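You operate a simulated robot arm through the tools that you are given. There is no shell and no other tool. Be economical: measure what you need, move in short steps, check, and stop when the job is done.

Carry out the task below with a simulated two-armed robot. There is one attempt and no reset: what you move stays moved.

## Task
On the loading bed, fold the rag in half, so that its two long edges meet.

The check looks at the end state, three seconds after you hand in, the way a careful person would. Anything else that was tipped, shoved, dropped, spilled or broken makes it a failure. Flat cloth is picked up by pressing the open fingertips on it (5 to 10 N) and closing them slowly along it; thin cloth reads only 2 to 8 mm in the jaws.

## Robot
Two 7-joint arms with two-finger parallel grippers on one trunk, on a base that drives. Base frame: it is fixed to the floor where the robot stands at the start and does not move with it; the origin is under the middle of the robot, x ahead of it, y to its left, z up; the surface under the hand at the start is at about z = 0.85. Lengths are in m, angles in degrees, forces in N, time in s.
The left shoulder is at the start at [0.07, 0.134, 1.126], the right one opposite. With the tool pointing down near the work surface each hand reaches from about 0.2 to 0.66 m from the robot's upright axis, wherever it stands, measured 20 degrees to its own side. Places, roughly: loading bed [0.5, -0.3, 0.8]. Payload 1.57 kg a hand.
Tool frame (each hand has its own): the origin (TCP) lies between the finger pads and is the grasp point; the fingertips stand 0.03 m ahead of it; z points along the fingers, y is the line along which they close. Largest opening 0.08 m; finger width 0.017, thickness 0.012; the body of the gripper, 0.04 by 0.082 m, starts 0.08 m behind the TCP.
Orientation is told as [roll, pitch, yaw] about the base's x, y, z axes, in that order, counted from this pose: with the fingers straight down and closing along the base's y, the tool's x points along the base's -x, its y along +y and its z along -z.

## Interface
- The arms move only by the tool play_rows. It takes "left_rows", "right_rows" or both (then of equal length, played together; a hand with none holds still); each is a list of rows, each a list of 7 numbers: the turn, a rotation vector about the base's x, y, z in degrees, then the shift along the base's x, y, z in m, then the gripper command, from -1 (fully open) to 1 (shut), values between in proportion. In form: [[ax, ay, az, x, y, z, gripper], ...]. A call has 1 to 20 rows; each row is the pose to reach, as a shift and turn from the pose commanded when the call began. Each row takes 0.2 s and may step no farther than 0.05 m and 8.6 degrees from the row before; otherwise, or with a gripper value out of range, the whole call is refused. Where a pose cannot be reached the arm comes as near as it can. A force on the tool above 40 N (or 10 N above the force at the start of the call, whichever is more), or a blocked arm, ends the call early, and 0.2 s more pass. The fingers move at their own pace (about 0.153 m/s each) and stop on an object; they squeeze with about 21 N. The grip force told is the motor's: it shows also when the fingers shut on nothing. Time passes only in rows, and 0.2 s behind the last, so rows that repeat a pose let the fingers close. It gives the time, the measured TCP pose, the force on the tool (base axes), the opening and the grip force at its end, in the units of the frame above (readings bear some noise), with the torque about the TCP (base axes, N m) and any sound that the robot's microphone picked up, and new pictures: "views" is both (left out), scene, wrist or none (wrist: the cameras of the hands that moved).
- Cameras (640 x 400 px; columns grow to the right, rows downward): "scene" is now at [0.1323, 0.0038, 1.3428]; the picture's right is [0.05, -1.00, 0.00], its down [-0.67, -0.03, -0.74] and it looks along [0.74, 0.03, -0.67] (base axes); focal length 249 px, centre (320, 200). "left" rides on the left gripper at [0.072, 0.007, -0.122] in its tool frame; the picture's right is [-0.09, 1.00, 0.00], its down [-0.84, -0.08, -0.54] and it looks along [-0.54, -0.05, 0.84] (tool axes); focal length 238 px, centre (320, 200). "right" rides on the right gripper at [0.072, -0.007, -0.122] in its tool frame; the picture's right is [0.09, 1.00, 0.00], its down [-0.84, 0.08, -0.54] and it looks along [-0.54, 0.05, 0.84] (tool axes); focal length 238 px, centre (320, 200). There is no depth. A picture from a camera that has moved, and an enlarged one, comes with that camera's place and axes in the base frame and with its lens.
- raise_lower(by): slides the trunk up (or, below 0, down) by that many m; the arms and the scene camera ride with it, the base frame stays. It gives what a move gives, with no picture.
- roll_base(legs): drives the robot by 1 to 6 legs, each [ahead, left, turn to the left] in m, m and degrees, along the robot's own axes; the way and the turn of a leg run together, so that a leg with both is an arc; at most 1.5 m and 180 degrees a leg. The arms and the cameras ride along, it lands a little off, and it stops where it bumps. It gives what a move gives, and a new picture of the scene camera.
- aim_head(pan, tilt): turns the head with the scene camera to pan (to the left, within 86 degrees either way) and tilt (down, from -29 to 69), counted from straight ahead of the robot. It gives what a move gives, and a new picture of the scene camera.
- inspect(camera, box): a new picture of the part [left, top, right, bottom] of that camera's present view, enlarged. The clock stands still meanwhile.
- finish_job(): hands the job in; it is judged then, once.

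Work in short steps. Places have to be worked out from the pictures, the camera data and where the tool is seen: move nearer, look again, correct. Check each grasp and each placing, and mend what went wrong. You have 120 turns and 260 pictures in all, those below and enlarged ones among them. Open the grippers and draw the arms clear of the work before you hand the job in, unless the task says otherwise; then end with one line.

The tools are called after "Request:" as name(argument=value, ...) on one line, values as JSON. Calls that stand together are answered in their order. play_rows: Moves the arms, as the interface text tells. Its arguments: {"type":"object","properties":{"left_rows":{"type":"array","items":{"type":"array","items":{"type":"number"}}},"right_rows":{"type":"array","items":{"type":"array","items":{"type":"number"}}},"views":{"type":"string","enum":["both","scene","wrist","none"]}},"required":[]} The other tools are called the same way: raise_lower (by) slides the trunk up or down; roll_base (legs) drives the base; aim_head (pan, tilt) turns the head that bears the scene camera; inspect (camera, box) takes an enlarged picture of a part of a camera's view; finish_job () hands the job in.

At the start:

```text
t: 0.0
left_ee_pos: [0.3889, 0.2279, 1.1027]
left_orientation: [0.0, 0.1, 0.0]
left_ft_force: [0.9, 0.2, 0.0]
left_wrist_torque: [0.02, 0.0, 0.02]
left_finger_gap: 0.08
left_grasp_force: 0.1
right_ee_pos: [0.4462, -0.1521, 1.0206]
right_orientation: [-0.1, 0.0, -0.1]
right_ft_force: [-0.2, 0.7, 0.5]
right_wrist_torque: [-0.01, 0.0, -0.01]
right_finger_gap: 0.0799
right_grasp_force: 0.2
trunk travel left (down, up): [-0.7, 0.24]
robot x, y, heading: [-0.0001, -0.0022, -0.0]
head pan, tilt: [2.6, 42.4]
```

scene: 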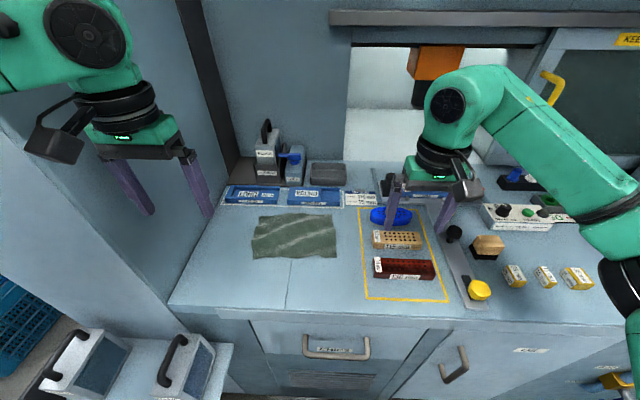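
right: 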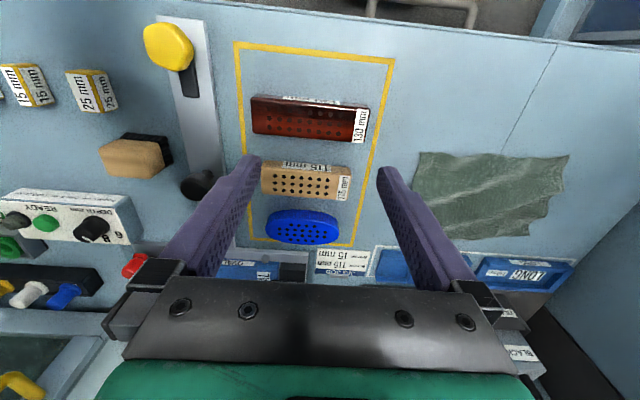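
left: 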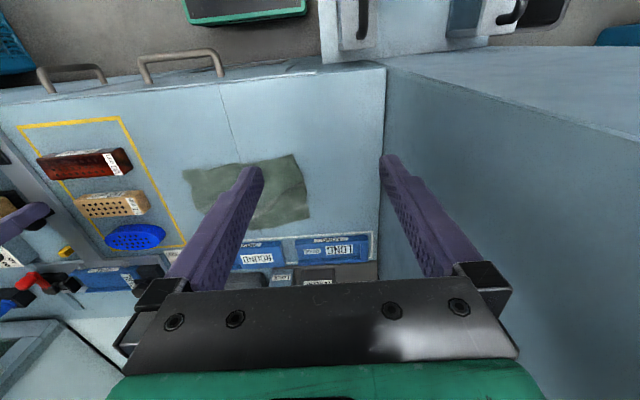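

I see the rag near [0.54, 0.09]; I take an enlarged look to get its corners.

Request:
inspect(camera="scene", box=[220, 180, 380, 280])

Request:
inspect(camera="left", box=[160, 130, 352, 250])

```text
4.00 times, centred on (300, 230) of scene
camera zoom: at [0.1323, 0.0038, 1.3428], right [0.05, -1.0, 0.0], down [-0.67, -0.03, -0.74], along [0.74, 0.03, -0.67], focal length 997 px, centre (400, 80)
```

zoom: 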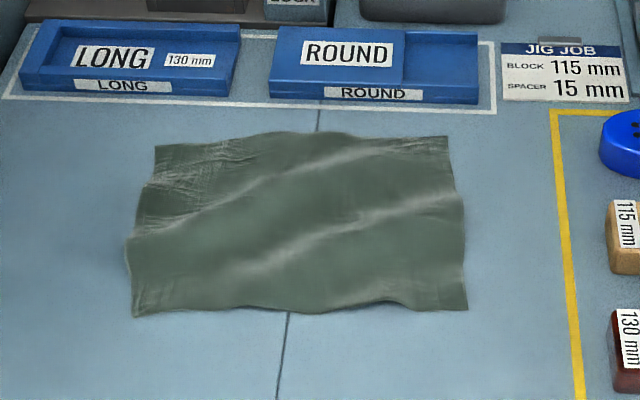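

```text
3.33 times, centred on (256, 190) of left
camera zoom: at [0.3158, 0.2342, 1.2241], right [0.09, 1.0, 0.0], down [0.84, -0.08, 0.54], along [0.54, -0.05, -0.84], focal length 794 px, centre (533, 233)
```

zoom: 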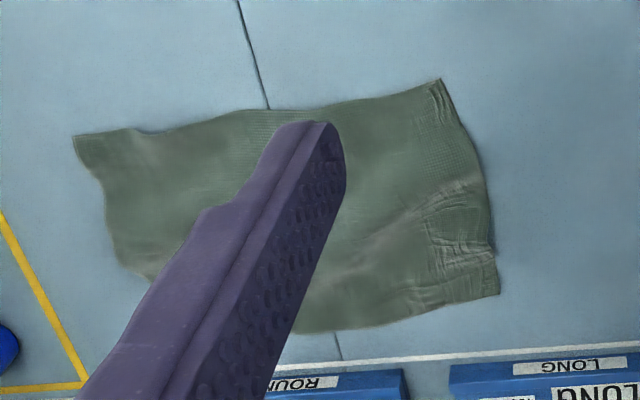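

The far long edge runs from about (0.60, 0.19) to (0.62, -0.01) and the near one from (0.46, 0.17) to (0.48, -0.02). I'll fold the far edge toward the robot with both hands, fingers tilted 30° forward, so I bring both hands above the far corners.

Request:
play_rows(left_rows=[[0, -5, 0, 0.03, -0.01, -0.02, 0], [0, -10, 0, 0.06, -0.02, -0.045, 0.25], [0, -15, 0, 0.09, -0.03, -0.07, 0.25], [0, -20, 0, 0.12, -0.04, -0.095, 0.25], [0, -25, 0, 0.15, -0.055, -0.12, 0.25], [0, -30, 0, 0.175, -0.066, -0.14, 0.25], [0, -30, 0, 0.188, -0.066, -0.153, 0.25]], right_rows=[[0, -5, 0, 0.02, 0.02, 0, 0], [0, -10, 0, 0.04, 0.05, 0, 0.25], [0, -15, 0, 0.06, 0.08, 0, 0.25], [0, -20, 0, 0.08, 0.11, -0.02, 0.25], [0, -25, 0, 0.11, 0.14, -0.04, 0.25], [0, -30, 0, 0.13, 0.16, -0.06, 0.25], [0, -30, 0, 0.148, 0.172, -0.07, 0.25]])

```text
t: 1.6
left_ee_pos: [0.5789, 0.1603, 0.9511]
left_orientation: [-0.2, -30.0, 0.1]
left_ft_force: [0.7, -0.2, 0.2]
left_wrist_torque: [-0.01, 0.02, 0.01]
left_finger_gap: 0.0299
left_grasp_force: 0.1
right_ee_pos: [0.5935, 0.0211, 0.9487]
right_orientation: [-0.2, -30.1, 0.1]
right_ft_force: [0.1, 0.6, 0.4]
right_wrist_torque: [0.02, 0.01, -0.02]
right_finger_gap: 0.0299
right_grasp_force: 0.0
trunk travel left (down, up): [-0.7, 0.24]
robot x, y, heading: [-0.003, -0.002, 0.3]
head pan, tilt: [2.6, 42.4]
camera scene: at [0.134, 0.0051, 1.3426], right [0.05, -1.0, 0.0], down [-0.67, -0.03, -0.74], along [0.74, 0.03, -0.67], focal length 249 px, centre (320, 200)
camera right: at [0.4699, 0.0156, 1.0185], right [-0.08, 1.0, -0.05], down [0.45, 0.08, 0.89], along [0.89, 0.05, -0.46], focal length 238 px, centre (320, 200)
camera left: at [0.4555, 0.1683, 1.0196], right [0.08, 1.0, 0.04], down [0.45, -0.07, 0.89], along [0.89, -0.05, -0.46], focal length 238 px, centre (320, 200)
```

scene: 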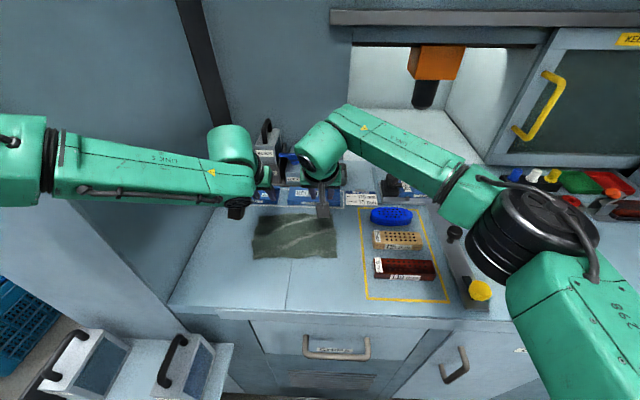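
right: 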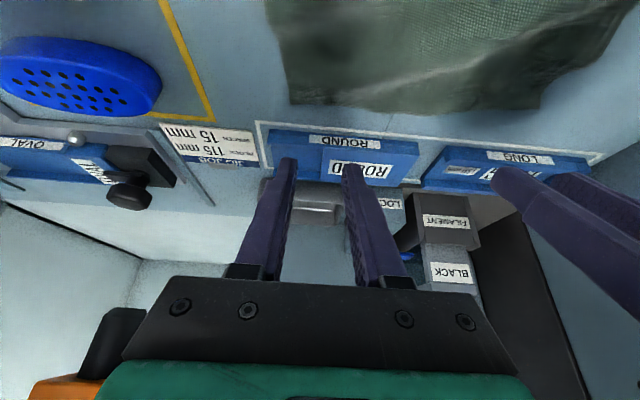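
left: 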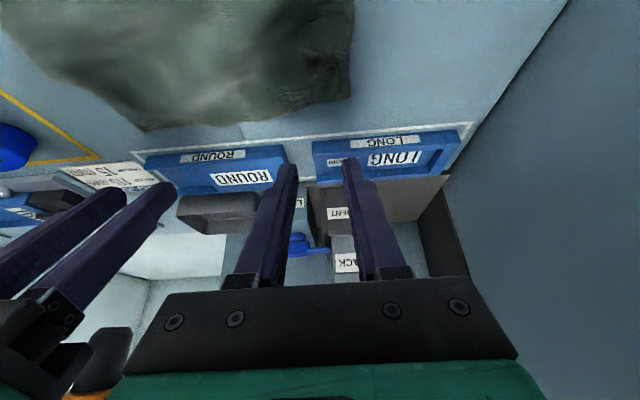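

The wrist views confirm the corners: left far (0.597, 0.190), right far (0.623, -0.007). I go down to just above the cloth.

Request:
play_rows(left_rows=[[0, 0, 0, -0.004, 0, -0.02, 0.25], [0, 0, 0, -0.006, 0, -0.04, 0.25], [0, 0, 0, -0.006, 0, -0.055, 0.25], [0, 0, 0, -0.006, 0, -0.06, 0.25]], right_rows=[[0, 0, 0, 0, 0, -0.02, 0.25], [0, 0, 0, 0, 0, -0.04, 0.25], [0, 0, 0, 0, 0, -0.055, 0.25], [0, 0, 0, 0, 0, -0.058, 0.25]], views="wrist")

```text
t: 2.6
left_ee_pos: [0.5708, 0.1614, 0.8898]
left_orientation: [-0.1, -30.0, 0.1]
left_ft_force: [-0.1, -1.1, 0.3]
left_wrist_torque: [0.01, -0.02, -0.01]
left_finger_gap: 0.0303
left_grasp_force: 0.0
right_ee_pos: [0.5929, 0.0184, 0.8915]
right_orientation: [0.0, -29.9, 0.0]
right_ft_force: [0.6, -0.5, 0.4]
right_wrist_torque: [-0.01, 0.0, 0.02]
right_finger_gap: 0.0301
right_grasp_force: 0.0
trunk travel left (down, up): [-0.7, 0.24]
robot x, y, heading: [0.0018, -0.0026, 0.0]
head pan, tilt: [2.6, 42.4]
camera right: at [0.4697, 0.0138, 0.962], right [-0.08, 1.0, -0.05], down [0.45, 0.08, 0.89], along [0.89, 0.05, -0.46], focal length 238 px, centre (320, 200)
camera left: at [0.447, 0.1674, 0.9596], right [0.08, 1.0, 0.04], down [0.45, -0.08, 0.89], along [0.89, -0.05, -0.46], focal length 238 px, centre (320, 200)
```

right: 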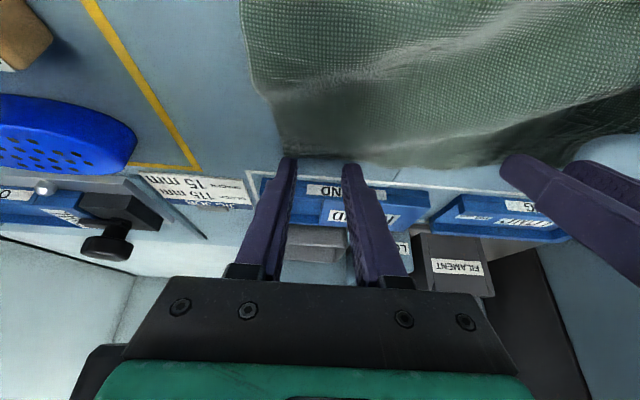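
left: 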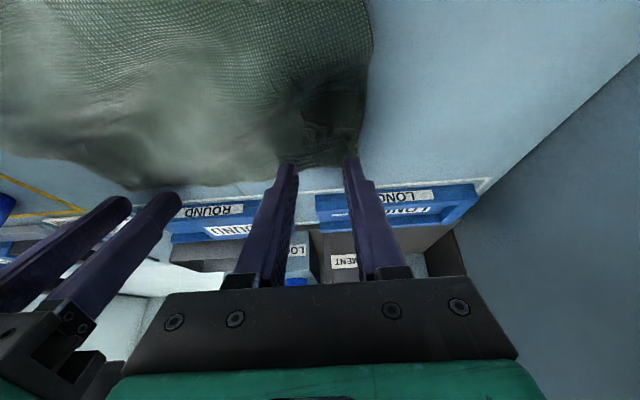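

Tips are about 10 mm above the cloth. I shift both slightly inward from the corners and lower gently until contact.

Request:
play_rows(left_rows=[[0, 0, 0, 0, -0.006, -0.004, 0.25], [0, 0, 0, 0, -0.006, -0.007, 0.25], [0, 0, 0, 0, -0.006, -0.009, 0.25], [0, 0, 0, 0, -0.006, -0.01, 0.25]], right_rows=[[0, 0, 0, 0, 0.008, -0.004, 0.25], [0, 0, 0, 0, 0.008, -0.008, 0.25], [0, 0, 0, 0, 0.008, -0.01, 0.25], [0, 0, 0, 0, 0.008, -0.012, 0.25]], views="wrist")

```text
t: 3.6
left_ee_pos: [0.5685, 0.1547, 0.8808]
left_orientation: [0.0, -30.2, 0.0]
left_ft_force: [0.9, -0.2, 4.0]
left_wrist_torque: [0.06, -0.06, -0.04]
left_finger_gap: 0.0298
left_grasp_force: 0.1
right_ee_pos: [0.5922, 0.0272, 0.8821]
right_orientation: [0.0, -30.1, -0.1]
right_ft_force: [0.7, -1.2, 5.3]
right_wrist_torque: [-0.04, -0.08, -0.01]
right_finger_gap: 0.0299
right_grasp_force: 0.0
trunk travel left (down, up): [-0.7, 0.24]
robot x, y, heading: [0.002, -0.0003, 0.2]
head pan, tilt: [2.6, 42.4]
camera right: at [0.4689, 0.0214, 0.9518], right [-0.08, 1.0, -0.05], down [0.45, 0.08, 0.89], along [0.89, 0.05, -0.46], focal length 238 px, centre (320, 200)
camera left: at [0.4455, 0.1618, 0.9499], right [0.08, 1.0, 0.05], down [0.45, -0.08, 0.89], along [0.89, -0.05, -0.45], focal length 238 px, centre (320, 200)
```

right: 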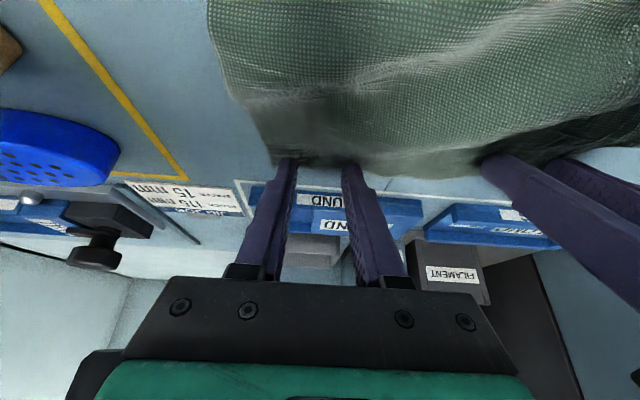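
left: 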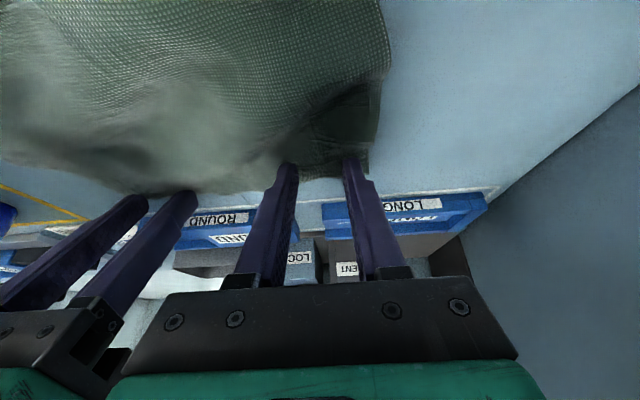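

Both are in contact at 4–5 N. I press about 1.5 mm more and close slowly.

Request:
play_rows(left_rows=[[0, 0, 0, 0, 0, -0.002, 0.25], [0, 0, 0, 0, 0, -0.002, 0.35], [0, 0, 0, 0, 0, -0.002, 0.45], [0, 0, 0, 0, 0, -0.002, 0.55], [0, 0, 0, 0, 0, -0.002, 0.65], [0, 0, 0, 0, 0, -0.002, 0.75], [0, 0, 0, 0, 0, -0.002, 0.85], [0, 0, 0, 0, 0, -0.002, 1], [0, 0, 0, 0, 0, -0.002, 1]], right_rows=[[0, 0, 0, 0, 0, -0.0015, 0.25], [0, 0, 0, 0, 0, -0.0015, 0.35], [0, 0, 0, 0, 0, -0.0015, 0.45], [0, 0, 0, 0, 0, -0.0015, 0.55], [0, 0, 0, 0, 0, -0.0015, 0.65], [0, 0, 0, 0, 0, -0.0015, 0.75], [0, 0, 0, 0, 0, -0.0015, 0.85], [0, 0, 0, 0, 0, -0.0015, 1], [0, 0, 0, 0, 0, -0.0015, 1]], views="wrist")

```text
t: 5.6
left_ee_pos: [0.567, 0.1537, 0.883]
left_orientation: [0.0, -30.4, 0.1]
left_ft_force: [2.9, -4.7, 22.8]
left_wrist_torque: [-0.1, -0.28, -0.05]
left_finger_gap: 0.0046
left_grasp_force: 20.8
right_ee_pos: [0.5897, 0.0285, 0.8812]
right_orientation: [0.1, -30.3, 0.0]
right_ft_force: [0.3, 7.1, 6.8]
right_wrist_torque: [0.17, -0.08, 0.04]
right_finger_gap: 0.0019
right_grasp_force: 20.7
trunk travel left (down, up): [-0.7, 0.24]
robot x, y, heading: [0.0003, -0.004, -0.2]
head pan, tilt: [2.6, 42.4]
camera right: at [0.4658, 0.0215, 0.9516], right [-0.08, 1.0, -0.04], down [0.45, 0.08, 0.89], along [0.89, 0.05, -0.45], focal length 238 px, centre (320, 200)
camera left: at [0.4428, 0.161, 0.9492], right [0.08, 1.0, 0.05], down [0.45, -0.08, 0.89], along [0.89, -0.05, -0.45], focal length 238 px, centre (320, 200)
```

right: 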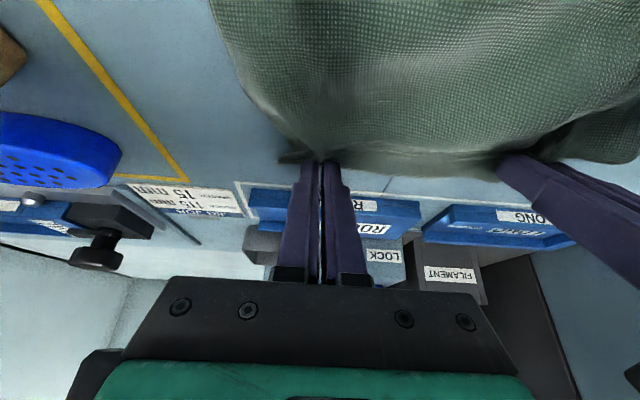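
left: 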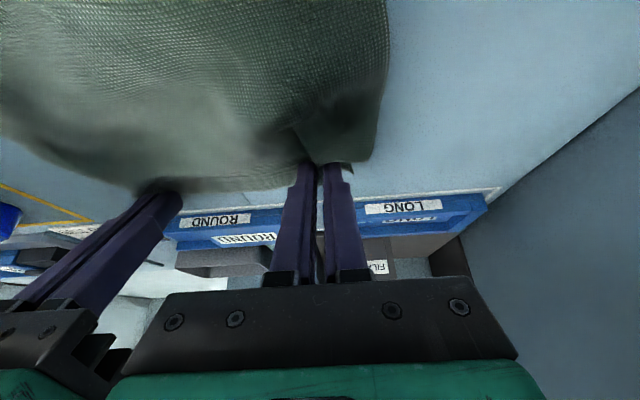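

Gaps read 4.6 and 1.9 mm, so cloth may be held in both. A small lift will check it.

Request:
play_rows(left_rows=[[0, 0, 0, -0.003, 0, 0.01, 1], [0, 0, 0, -0.008, 0, 0.025, 1], [0, 0, 0, -0.012, 0, 0.035, 1]], right_rows=[[0, 0, 0, -0.003, 0, 0.01, 1], [0, 0, 0, -0.008, 0, 0.025, 1], [0, 0, 0, -0.012, 0, 0.035, 1]])

```text
t: 6.4
left_ee_pos: [0.5578, 0.1555, 0.9124]
left_orientation: [0.0, -29.9, 0.0]
left_ft_force: [1.6, -8.7, 0.0]
left_wrist_torque: [-0.29, -0.06, -0.09]
left_finger_gap: 0.0019
left_grasp_force: 21.2
right_ee_pos: [0.5813, 0.0268, 0.9142]
right_orientation: [0.0, -30.0, -0.1]
right_ft_force: [-1.5, 9.4, -0.6]
right_wrist_torque: [0.27, 0.06, 0.06]
right_finger_gap: 0.0016
right_grasp_force: 20.9
trunk travel left (down, up): [-0.7, 0.24]
robot x, y, heading: [-0.0009, -0.0024, -0.1]
head pan, tilt: [2.6, 42.4]
camera scene: at [0.1319, 0.0038, 1.3427], right [0.04, -1.0, 0.0], down [-0.67, -0.03, -0.74], along [0.74, 0.03, -0.67], focal length 249 px, centre (320, 200)
camera right: at [0.4578, 0.022, 0.9839], right [-0.08, 1.0, -0.05], down [0.45, 0.08, 0.89], along [0.89, 0.05, -0.46], focal length 238 px, centre (320, 200)
camera left: at [0.434, 0.1625, 0.9811], right [0.08, 1.0, 0.05], down [0.45, -0.08, 0.89], along [0.89, -0.05, -0.46], focal length 238 px, centre (320, 200)
```

scene: 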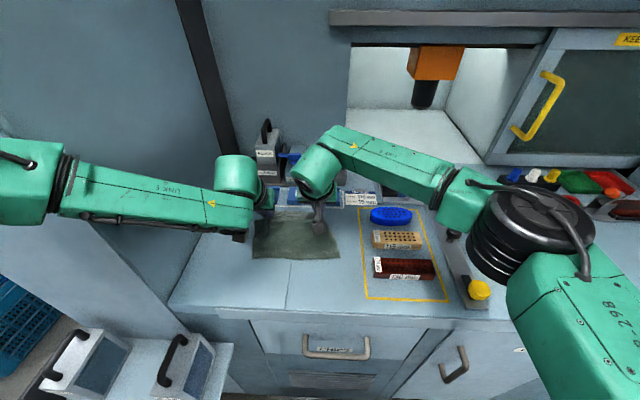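
right: 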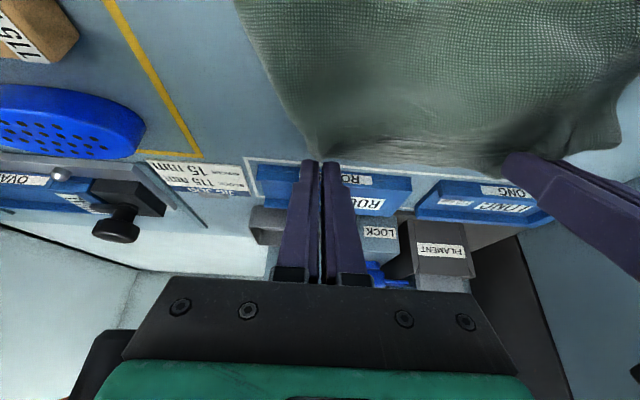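
left: 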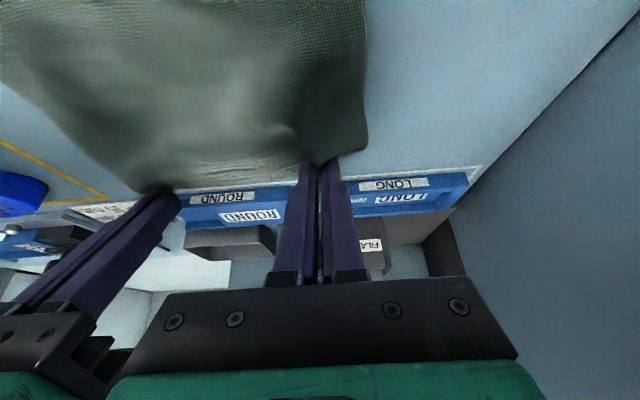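

Both corners are held, with the cloth taut at about 9 N between the hands. I start the fold arc, letting the hands come slightly together, and stop just past the top to check.

Request:
play_rows(left_rows=[[0, -1, 0, -0.008, -0.002, 0.009, 1], [0, -2, 0, -0.018, -0.004, 0.017, 1], [0, -3, 0, -0.03, -0.004, 0.022, 1], [0, -4, 0, -0.043, -0.004, 0.024, 1], [0, -5, 0, -0.057, -0.004, 0.022, 1], [0, -6, 0, -0.07, -0.004, 0.015, 1], [0, -6, 0, -0.07, -0.004, 0.015, 1]], right_rows=[[0, -1, 0, -0.009, 0.002, 0.009, 1], [0, -2, 0, -0.02, 0.004, 0.017, 1], [0, -3, 0, -0.033, 0.004, 0.022, 1], [0, -4, 0, -0.047, 0.004, 0.024, 1], [0, -5, 0, -0.061, 0.004, 0.022, 1], [0, -6, 0, -0.075, 0.004, 0.015, 1], [0, -6, 0, -0.075, 0.004, 0.015, 1]])

```text
t: 8.0
left_ee_pos: [0.4882, 0.1513, 0.927]
left_orientation: [0.0, -36.0, 0.1]
left_ft_force: [0.0, 0.0, 1.2]
left_wrist_torque: [-0.04, -0.01, 0.04]
left_finger_gap: 0.0021
left_grasp_force: 20.7
right_ee_pos: [0.5056, 0.0312, 0.9297]
right_orientation: [0.0, -36.0, 0.0]
right_ft_force: [0.8, 0.3, -0.3]
right_wrist_torque: [-0.02, -0.01, -0.03]
right_finger_gap: 0.0018
right_grasp_force: 20.8
trunk travel left (down, up): [-0.7, 0.24]
robot x, y, heading: [0.0001, 0.0004, -0.3]
head pan, tilt: [2.6, 42.4]
camera scene: at [0.1326, 0.0037, 1.3427], right [0.04, -1.0, 0.0], down [-0.67, -0.03, -0.74], along [0.74, 0.03, -0.67], focal length 249 px, centre (320, 200)
camera right: at [0.3764, 0.0252, 0.9867], right [-0.07, 1.0, -0.05], down [0.36, 0.08, 0.93], along [0.93, 0.05, -0.36], focal length 238 px, centre (320, 200)
camera left: at [0.3583, 0.1574, 0.9825], right [0.07, 1.0, 0.05], down [0.36, -0.08, 0.93], along [0.93, -0.05, -0.36], focal length 238 px, centre (320, 200)
```

scene: 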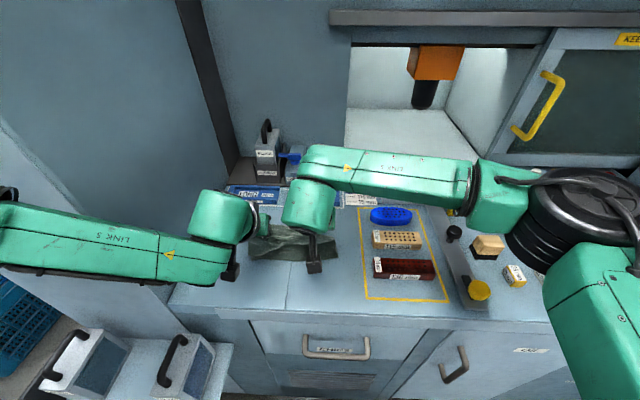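
right: 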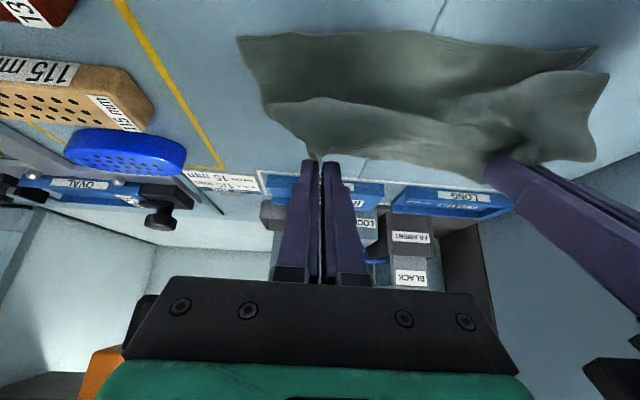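
left: 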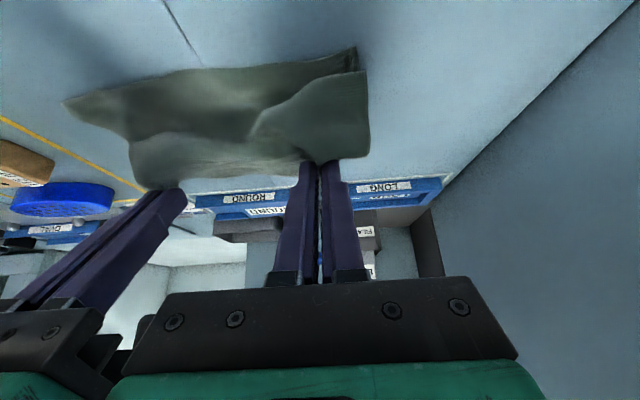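

The near edge has stayed put ((0.458, 0.179) and (0.476, -0.023)) and the cloth hangs well. I complete the arc down, with a small shift to -y because the rag lies about 5° askew.

Request:
play_rows(left_rows=[[0, -2, 0, -0.012, -0.003, -0.009, 1], [0, -4, 0, -0.022, -0.006, -0.019, 1], [0, -6, 0, -0.031, -0.008, -0.029, 1], [0, -8, 0, -0.038, -0.01, -0.038, 1], [0, -8, 0, -0.041, -0.01, -0.044, 1], [0, -8, 0, -0.041, -0.01, -0.045, 1]], right_rows=[[0, -2, 0, -0.012, -0.004, -0.009, 1], [0, -4, 0, -0.022, -0.008, -0.02, 1], [0, -6, 0, -0.031, -0.011, -0.031, 1], [0, -8, 0, -0.039, -0.013, -0.04, 1], [0, -8, 0, -0.042, -0.013, -0.046, 1], [0, -8, 0, -0.042, -0.013, -0.047, 1]])

```text
t: 9.4
left_ee_pos: [0.4476, 0.1401, 0.8828]
left_orientation: [0.0, -44.1, 0.0]
left_ft_force: [0.4, 0.0, 0.5]
left_wrist_torque: [0.02, 0.02, -0.03]
left_finger_gap: 0.0018
left_grasp_force: 20.8
right_ee_pos: [0.4642, 0.0187, 0.8817]
right_orientation: [0.0, -44.1, 0.0]
right_ft_force: [1.7, -0.2, 4.7]
right_wrist_torque: [-0.02, -0.04, 0.01]
right_finger_gap: 0.0016
right_grasp_force: 20.9
trunk travel left (down, up): [-0.7, 0.24]
robot x, y, heading: [0.0027, 0.0005, 0.1]
head pan, tilt: [2.6, 42.4]
camera scene: at [0.1317, 0.0038, 1.3429], right [0.04, -1.0, 0.0], down [-0.67, -0.03, -0.74], along [0.74, 0.03, -0.67], focal length 249 px, centre (320, 200)
camera right: at [0.3279, 0.013, 0.9205], right [-0.07, 1.0, -0.06], down [0.22, 0.08, 0.97], along [0.97, 0.05, -0.23], focal length 238 px, centre (320, 200)
camera left: at [0.31, 0.1471, 0.9202], right [0.06, 1.0, 0.06], down [0.22, -0.08, 0.97], along [0.97, -0.05, -0.23], focal length 238 px, centre (320, 200)
```

scene: 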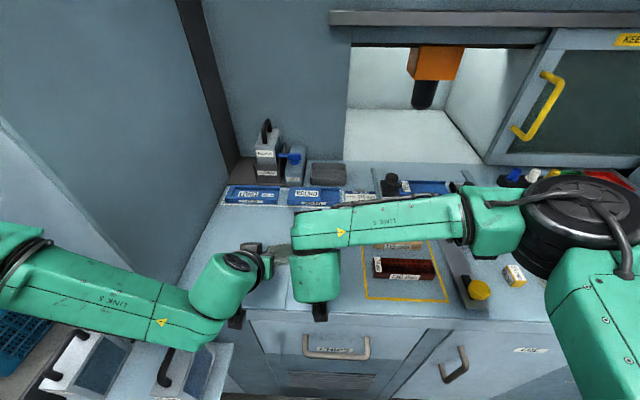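
right: 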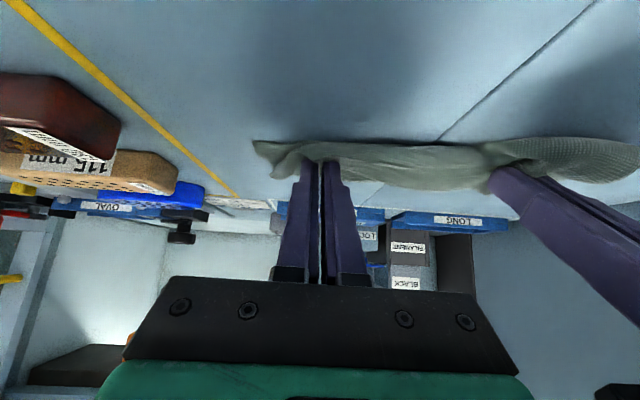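
left: 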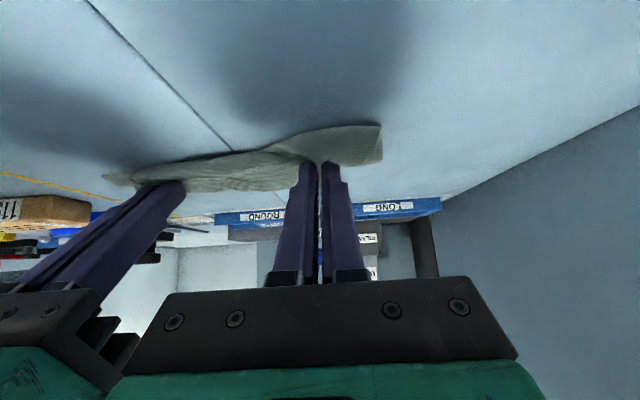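

The edge is down at the near edge. I open slowly, with the right raised 2 mm to unload it, and withdraw backward along the fingers.

Request:
play_rows(left_rows=[[0, 0, 0, 0, 0, 0, 0.85], [0, 0, 0, 0, 0, 0, 0.7], [0, 0, 0, 0, 0, 0, 0.5], [0, 0, 0, 0, 0, 0.001, 0.35], [0, 0, 0, 0, 0, 0.001, 0.35], [0, 0, 0, -0.007, 0, 0.007, 0.35], [0, 0, 0, -0.017, 0, 0.02, 0.35], [0, 0, 0, -0.028, 0, 0.04, 0.35]], right_rows=[[0, 0, 0, 0, 0, 0.002, 0.85], [0, 0, 0, 0, 0, 0.002, 0.7], [0, 0, 0, 0, 0, 0.002, 0.5], [0, 0, 0, 0, 0, 0.003, 0.35], [0, 0, 0, 0, 0, 0.003, 0.35], [0, 0, 0, -0.007, 0, 0.009, 0.35], [0, 0, 0, -0.017, 0, 0.022, 0.35], [0, 0, 0, -0.028, 0, 0.042, 0.35]], views="wrist")

```text
t: 11.2
left_ee_pos: [0.4391, 0.1387, 0.8972]
left_orientation: [-0.1, -44.0, 0.1]
left_ft_force: [0.5, 0.4, -0.1]
left_wrist_torque: [0.03, 0.02, 0.01]
left_finger_gap: 0.0261
left_grasp_force: 0.1
left hand out of reach, approached as far as the arm can: row 7, 8
right_ee_pos: [0.4361, 0.0202, 0.9246]
right_orientation: [0.0, -44.0, 0.0]
right_ft_force: [0.1, 0.8, 0.8]
right_wrist_torque: [-0.03, 0.03, -0.02]
right_finger_gap: 0.026
right_grasp_force: 0.1
trunk travel left (down, up): [-0.7, 0.24]
robot x, y, heading: [-0.0003, 0.0035, 0.0]
head pan, tilt: [2.6, 42.4]
camera right: at [0.3003, 0.0124, 0.963], right [-0.07, 1.0, -0.06], down [0.23, 0.08, 0.97], along [0.97, 0.05, -0.23], focal length 238 px, centre (320, 200)
camera left: at [0.3027, 0.1453, 0.9342], right [0.07, 1.0, 0.06], down [0.23, -0.08, 0.97], along [0.97, -0.05, -0.23], focal length 238 px, centre (320, 200)
```

right: 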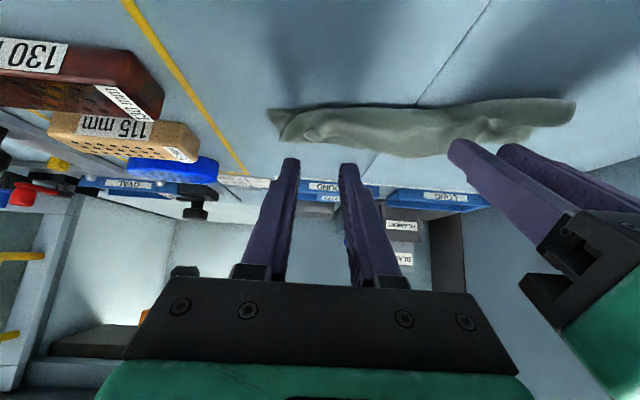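
left: 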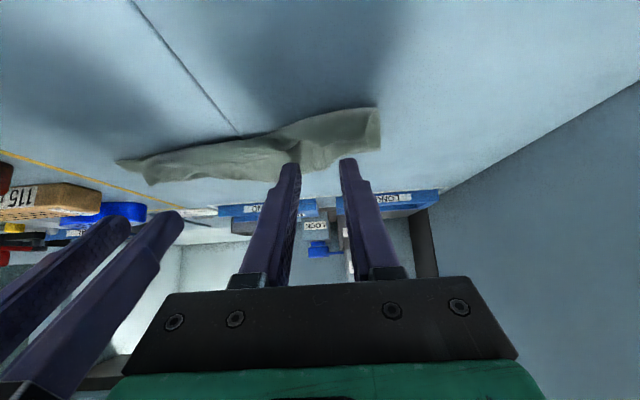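

Released. The left arm is folded at its near limit, so I raise both hands while straightening the tilt and move them apart so I can see the rag.

Request:
play_rows(left_rows=[[0, 5, 0, 0.0, 0.005, 0.02, 0.3], [0, 12, 0, 0.0, 0.015, 0.05, 0.3], [0, 19, 0, 0.0, 0.03, 0.08, 0.3], [0, 26, 0, 0.0, 0.05, 0.11, 0.3], [0, 33, 0, 0.0, 0.07, 0.14, 0.3], [0, 40, 0, 0.0, 0.09, 0.17, 0.3]], right_rows=[[0, 5, 0, 0, -0.02, 0.02, 0.3], [0, 12, 0, 0, -0.05, 0.04, 0.3], [0, 19, 0, 0.0, -0.09, 0.06, 0.3], [0, 26, 0, 0.0, -0.13, 0.08, 0.3], [0, 33, 0, 0.0, -0.17, 0.1, 0.3], [0, 40, 0, 0.0, -0.21, 0.12, 0.3]])

Request:
inspect(camera="scene", box=[220, 190, 380, 290])

```text
t: 12.6
left_ee_pos: [0.4386, 0.2283, 1.069]
left_orientation: [0.1, -3.8, 0.0]
left_ft_force: [0.4, -0.9, 0.0]
left_wrist_torque: [0.01, 0.01, -0.02]
left_finger_gap: 0.028
left_grasp_force: 0.1
left hand out of reach, approached as far as the arm can: row 1, 2
right_ee_pos: [0.4371, -0.1917, 1.0421]
right_orientation: [0.2, -3.8, 0.0]
right_ft_force: [-0.2, -0.9, 0.0]
right_wrist_torque: [0.0, 0.01, 0.0]
right_finger_gap: 0.0279
right_grasp_force: 0.1
trunk travel left (down, up): [-0.7, 0.24]
robot x, y, heading: [0.0041, 0.0034, -0.1]
head pan, tilt: [2.6, 42.4]
camera scene: at [0.1329, 0.002, 1.3426], right [0.04, -1.0, 0.0], down [-0.67, -0.03, -0.74], along [0.74, 0.03, -0.67], focal length 249 px, centre (320, 200)
camera right: at [0.3555, -0.1983, 1.1601], right [-0.09, 1.0, 0.0], down [0.8, 0.08, 0.6], along [0.59, 0.05, -0.8], focal length 238 px, centre (320, 200)
camera left: at [0.3576, 0.2357, 1.1845], right [0.09, 1.0, 0.01], down [0.8, -0.08, 0.6], along [0.6, -0.05, -0.8], focal length 238 px, centre (320, 200)
```

scene: 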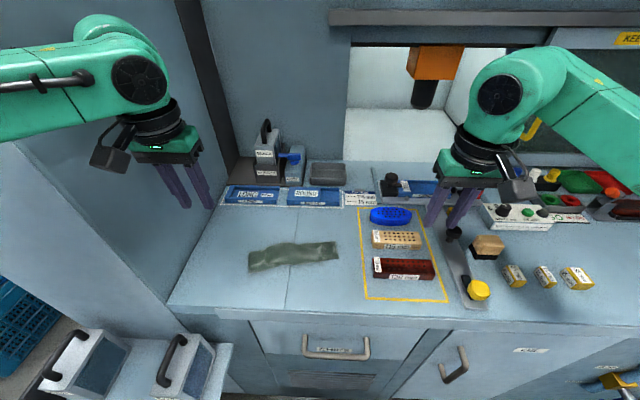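
right: 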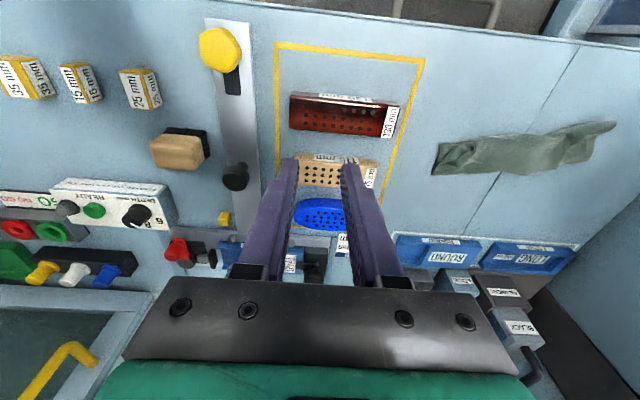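
left: 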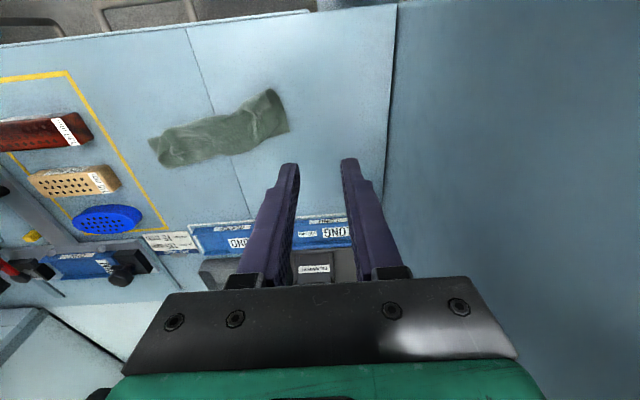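

```text
4.00 times, centred on (300, 240) of scene
camera zoom: at [0.1329, 0.002, 1.3426], right [0.04, -1.0, 0.0], down [-0.67, -0.03, -0.74], along [0.74, 0.03, -0.67], focal length 997 px, centre (400, 40)
```

zoom: 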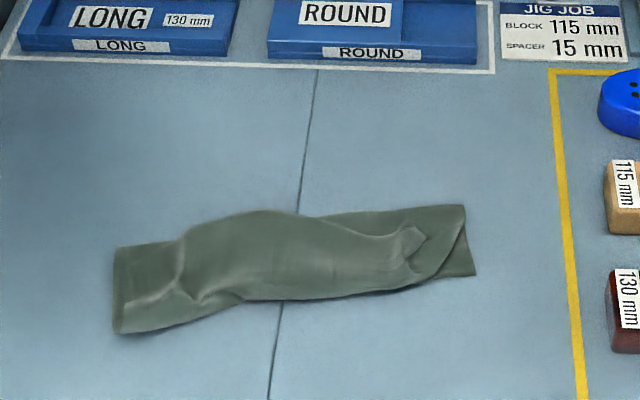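

The fold is roughly there, but the right end looks uneven. I look closer through both wrist cameras.

Request:
inspect(camera="left", box=[136, 75, 312, 185])

Request:
inspect(camera="right", box=[424, 100, 632, 230])

Request:
inspect(camera="scene", box=[244, 228, 344, 290])

```text
3.64 times, centred on (224, 130) of left
camera zoom: at [0.3576, 0.2357, 1.1845], right [0.09, 1.0, 0.01], down [0.8, -0.08, 0.6], along [0.6, -0.05, -0.8], focal length 867 px, centre (669, 454)
```

zoom: 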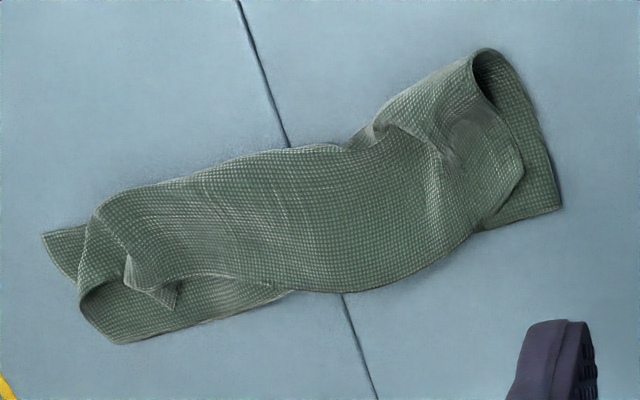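

```text
3.08 times, centred on (528, 165) of right
camera zoom: at [0.3555, -0.1983, 1.1601], right [-0.09, 1.0, 0.0], down [0.8, 0.08, 0.6], along [0.59, 0.05, -0.8], focal length 733 px, centre (-320, 308)
```

zoom: 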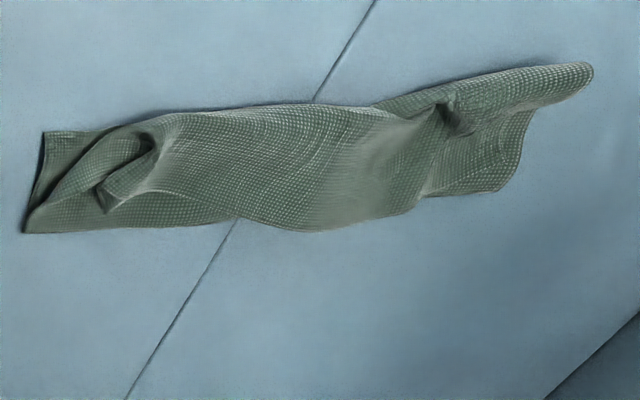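

```text
6.40 times, centred on (294, 259) of scene
camera zoom: at [0.1329, 0.002, 1.3426], right [0.04, -1.0, 0.0], down [-0.67, -0.03, -0.74], along [0.74, 0.03, -0.67], focal length 1595 px, centre (486, -178)
```

zoom: 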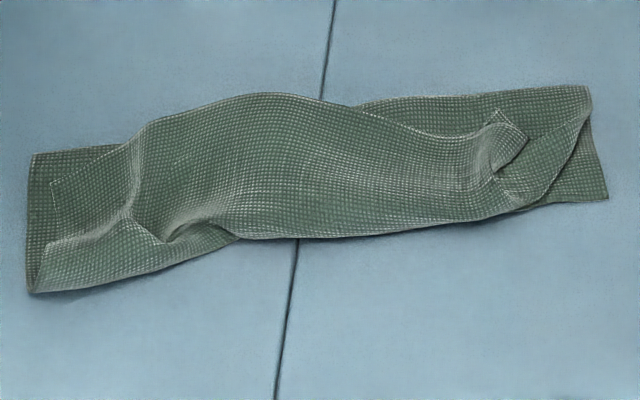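

The left end looks rolled; I zoom in harder on each end to understand the layers.

Request:
inspect(camera="left", box=[225, 82, 297, 127])

Request:
inspect(camera="scene", box=[244, 242, 292, 278])

Request:
inspect(camera="right", box=[545, 115, 625, 165])

Request:
inspect(camera="scene", box=[300, 236, 348, 266])

```text
8.89 times, centred on (261, 104) of left
camera zoom: at [0.3576, 0.2357, 1.1845], right [0.09, 1.0, 0.01], down [0.8, -0.08, 0.6], along [0.6, -0.05, -0.8], focal length 2119 px, centre (844, 1049)
```

zoom: 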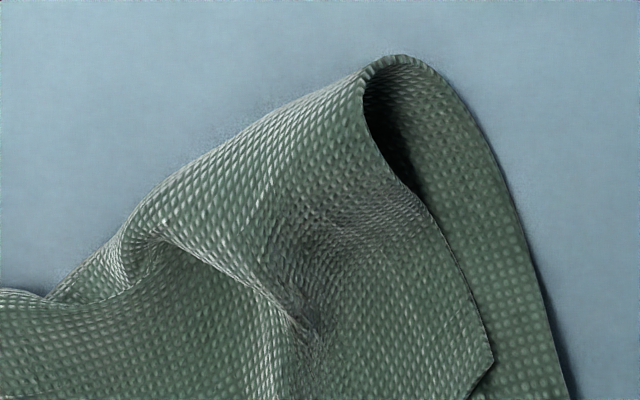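

```text
11.11 times, centred on (268, 260) of scene
camera zoom: at [0.1329, 0.002, 1.3426], right [0.04, -1.0, 0.0], down [-0.67, -0.03, -0.74], along [0.74, 0.03, -0.67], focal length 2769 px, centre (898, -467)
```

zoom: 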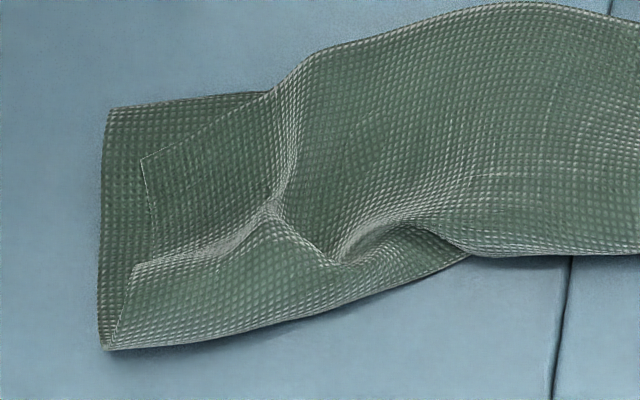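

```text
8.00 times, centred on (585, 140) of right
camera zoom: at [0.3555, -0.1983, 1.1601], right [-0.09, 1.0, 0.0], down [0.8, 0.08, 0.6], along [0.59, 0.05, -0.8], focal length 1907 px, centre (-1800, 680)
```

zoom: 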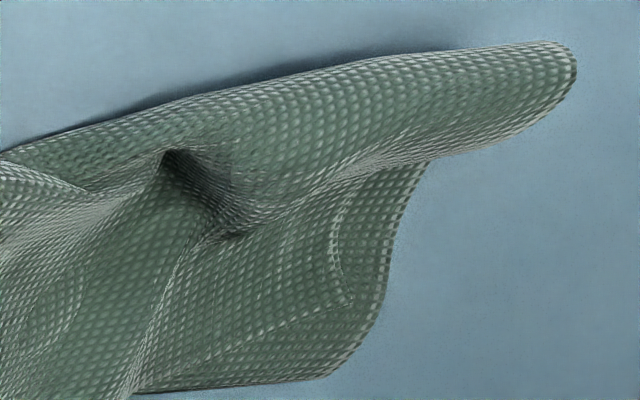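

```text
13.33 times, centred on (324, 251) of scene
camera zoom: at [0.1329, 0.002, 1.3426], right [0.04, -1.0, 0.0], down [-0.67, -0.03, -0.74], along [0.74, 0.03, -0.67], focal length 3322 px, centre (267, -480)
```

zoom: 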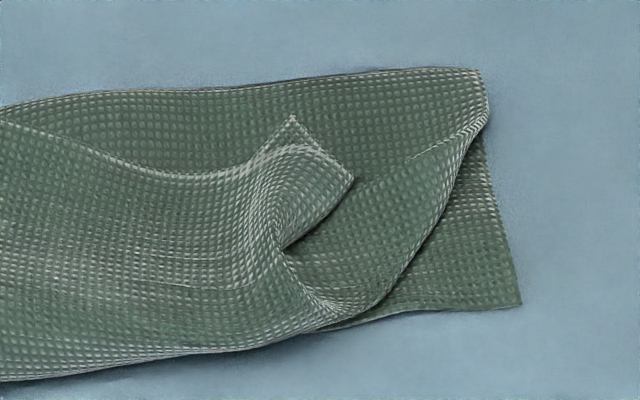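

The rag ended Z-shaped: the flap's free edge got curled back on top while its belly went to the robot side. I'll regrasp the free edge with the fingers tilted the other way (+40°), so I can rotate the hands through the fold, reopen it, and refold with a low taut sweep. First I hover above the two flap corners.

Request:
play_rows(left_rows=[[0, 7, 0, 0.01, -0.01, -0.01, 0.0], [0, 14, 0, 0.02, -0.02, -0.03, 0.0], [0, 22, 0, 0.03, -0.035, -0.055, 0.0], [0, 30, 0, 0.04, -0.05, -0.08, 0.0], [0, 37, 0, 0.05, -0.06, -0.105, 0.0], [0, 44, 0, 0.057, -0.071, -0.129, 0.0]], right_rows=[[0, 7, 0, 0.01, 0.03, -0.0, 0.0], [0, 14, 0, 0.02, 0.07, -0.01, 0.0], [0, 22, 0, 0.035, 0.11, -0.03, 0.0], [0, 30, 0, 0.05, 0.145, -0.055, 0.0], [0, 37, 0, 0.06, 0.18, -0.08, 0.0], [0, 44, 0, 0.072, 0.205, -0.102, 0.0]])

```text
t: 14.0
left_ee_pos: [0.4059, 0.1971, 0.9645]
left_orientation: [0.1, 39.9, 0.2]
left_ft_force: [0.5, -0.1, -0.1]
left_wrist_torque: [0.01, 0.02, 0.0]
left_finger_gap: 0.0399
left_grasp_force: 0.1
left hand out of reach, approached as far as the arm can: row 4, 5, 6
right_ee_pos: [0.4237, 0.0278, 0.9549]
right_orientation: [0.0, 39.8, 0.1]
right_ft_force: [0.5, 0.7, 0.1]
right_wrist_torque: [0.03, 0.04, -0.01]
right_finger_gap: 0.0399
right_grasp_force: 0.0
right hand out of reach, approached as far as the arm can: row 5, 6
trunk travel left (down, up): [-0.7, 0.24]
robot x, y, heading: [-0.0002, 0.0047, -0.0]
head pan, tilt: [2.6, 42.4]
camera scene: at [0.1328, 0.0042, 1.3428], right [0.04, -1.0, 0.0], down [-0.67, -0.03, -0.74], along [0.74, 0.03, -0.67], focal length 249 px, centre (320, 200)
camera right: at [0.4457, 0.0211, 1.0949], right [-0.07, 1.0, 0.06], down [0.99, 0.08, -0.12], along [-0.13, 0.05, -0.99], focal length 238 px, centre (320, 200)
camera left: at [0.4279, 0.2043, 1.1034], right [0.07, 1.0, -0.06], down [0.99, -0.08, -0.12], along [-0.13, -0.05, -0.99], focal length 238 px, centre (320, 200)
```

scene: 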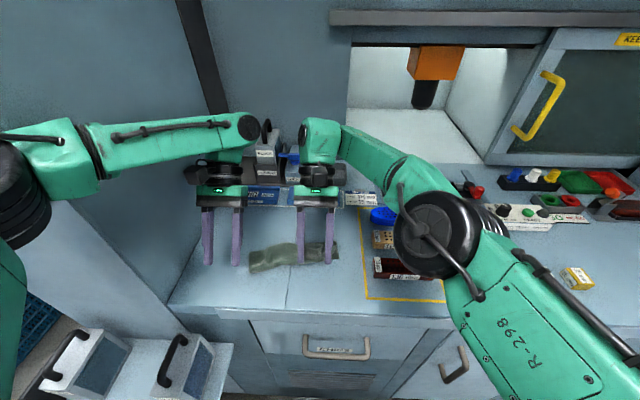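
right: 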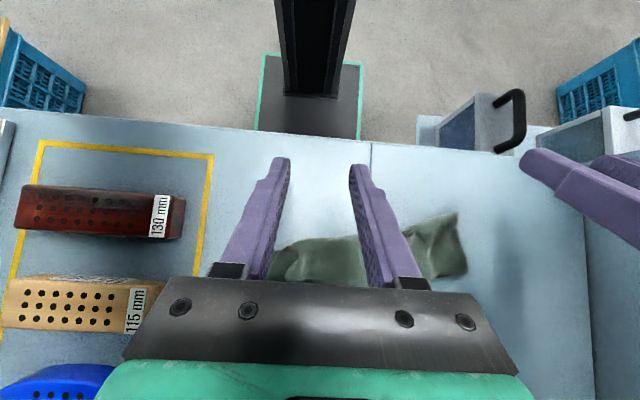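
left: 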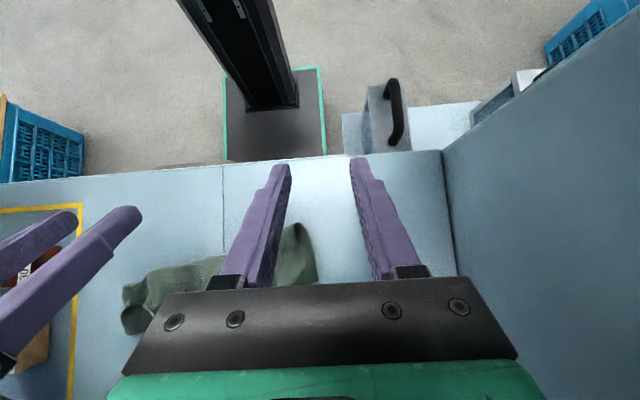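

Tilt +40° is beyond reach there; I use +20° instead and move above the corners.

Request:
play_rows(left_rows=[[0, -6, 0, 0.01, -0.005, 0.0, 0.0], [0, -13, 0, 0.03, -0.015, 0.0, 0.0], [0, -20, 0, 0.05, -0.025, -0.01, 0.0], [0, -20, 0, 0.07, -0.035, -0.02, 0.0], [0, -20, 0, 0.078, -0.04, -0.0245, 0.0]], right_rows=[[0, -6, 0, 0.01, -0.003, 0.0, 0.0], [0, -13, 0, 0.03, -0.006, 0.0, 0.0], [0, -20, 0, 0.05, -0.01, -0.005, 0.0], [0, -20, 0, 0.07, -0.015, -0.01, 0.0], [0, -20, 0, 0.076, -0.015, -0.015, 0.0]], views="wrist")

```text
t: 15.2
left_ee_pos: [0.4593, 0.1712, 0.9434]
left_orientation: [0.0, 19.8, 0.1]
left_ft_force: [-0.2, 1.3, -0.2]
left_wrist_torque: [0.02, 0.0, 0.01]
left_finger_gap: 0.0403
left_grasp_force: 0.1
left hand out of reach, approached as far as the arm can: row 4, 5
right_ee_pos: [0.4915, 0.0096, 0.9459]
right_orientation: [0.0, 20.1, 0.0]
right_ft_force: [-0.1, -0.1, -0.9]
right_wrist_torque: [0.01, 0.0, 0.0]
right_finger_gap: 0.04
right_grasp_force: 0.0
right hand out of reach, approached as far as the arm can: row 5
trunk travel left (down, up): [-0.7, 0.24]
robot x, y, heading: [-0.0002, 0.0024, 0.1]
head pan, tilt: [2.6, 42.4]
camera right: at [0.4666, 0.0051, 1.0865], right [-0.09, 1.0, 0.03], down [0.97, 0.08, 0.22], along [0.22, 0.05, -0.97], focal length 238 px, centre (320, 200)
camera left: at [0.4327, 0.178, 1.082], right [0.09, 1.0, -0.03], down [0.97, -0.08, 0.23], along [0.22, -0.05, -0.97], focal length 238 px, centre (320, 200)
```

right: 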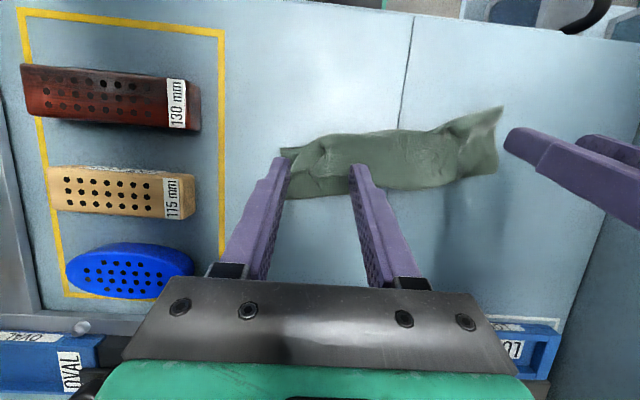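
left: 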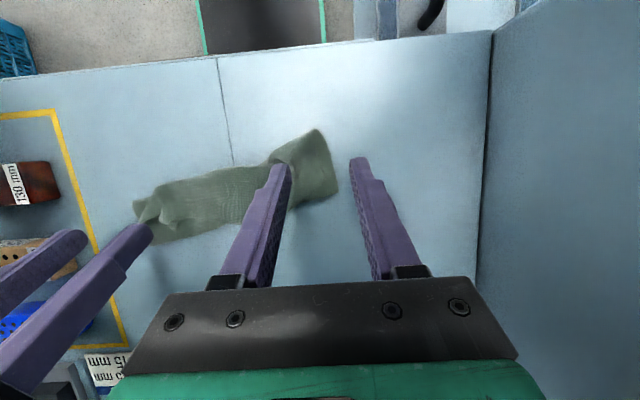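

These near-vertical views are useful; I zoom in on the rag from both.

Request:
inspect(camera="left", box=[250, 120, 362, 220])

Request:
inspect(camera="right", box=[265, 130, 377, 205])

Request:
inspect(camera="right", box=[380, 95, 508, 195])

```text
4.00 times, centred on (306, 170) of left
camera zoom: at [0.4327, 0.178, 1.082], right [0.09, 1.0, -0.03], down [0.97, -0.08, 0.23], along [0.22, -0.05, -0.97], focal length 953 px, centre (376, 320)
```

zoom: 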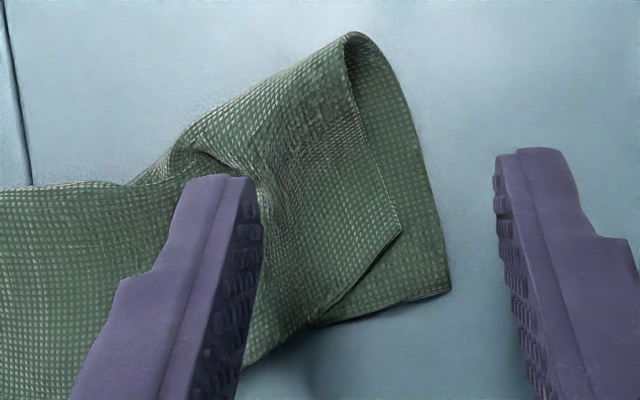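

```text
5.33 times, centred on (321, 168) of right
camera zoom: at [0.4666, 0.0051, 1.0865], right [-0.09, 1.0, 0.03], down [0.97, 0.08, 0.22], along [0.22, 0.05, -0.97], focal length 1271 px, centre (315, 373)
```

zoom: 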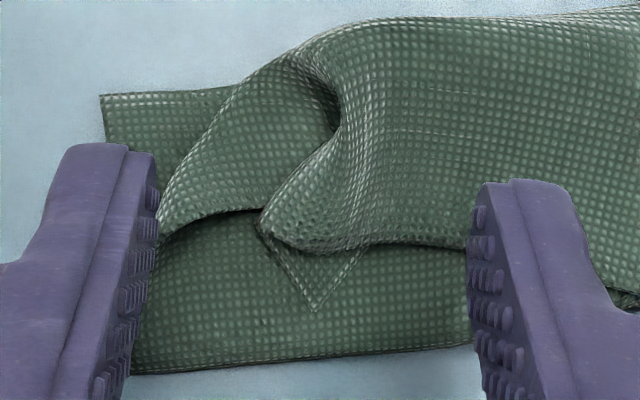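

```text
4.00 times, centred on (444, 145) of right
camera zoom: at [0.4666, 0.0051, 1.0865], right [-0.09, 1.0, 0.03], down [0.97, 0.08, 0.22], along [0.22, 0.05, -0.97], focal length 953 px, centre (-176, 420)
```

zoom: 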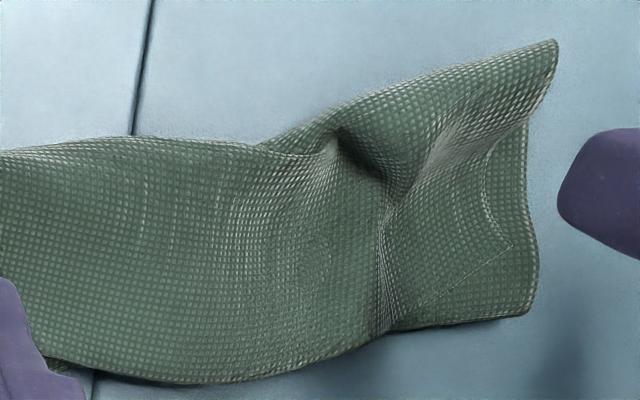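

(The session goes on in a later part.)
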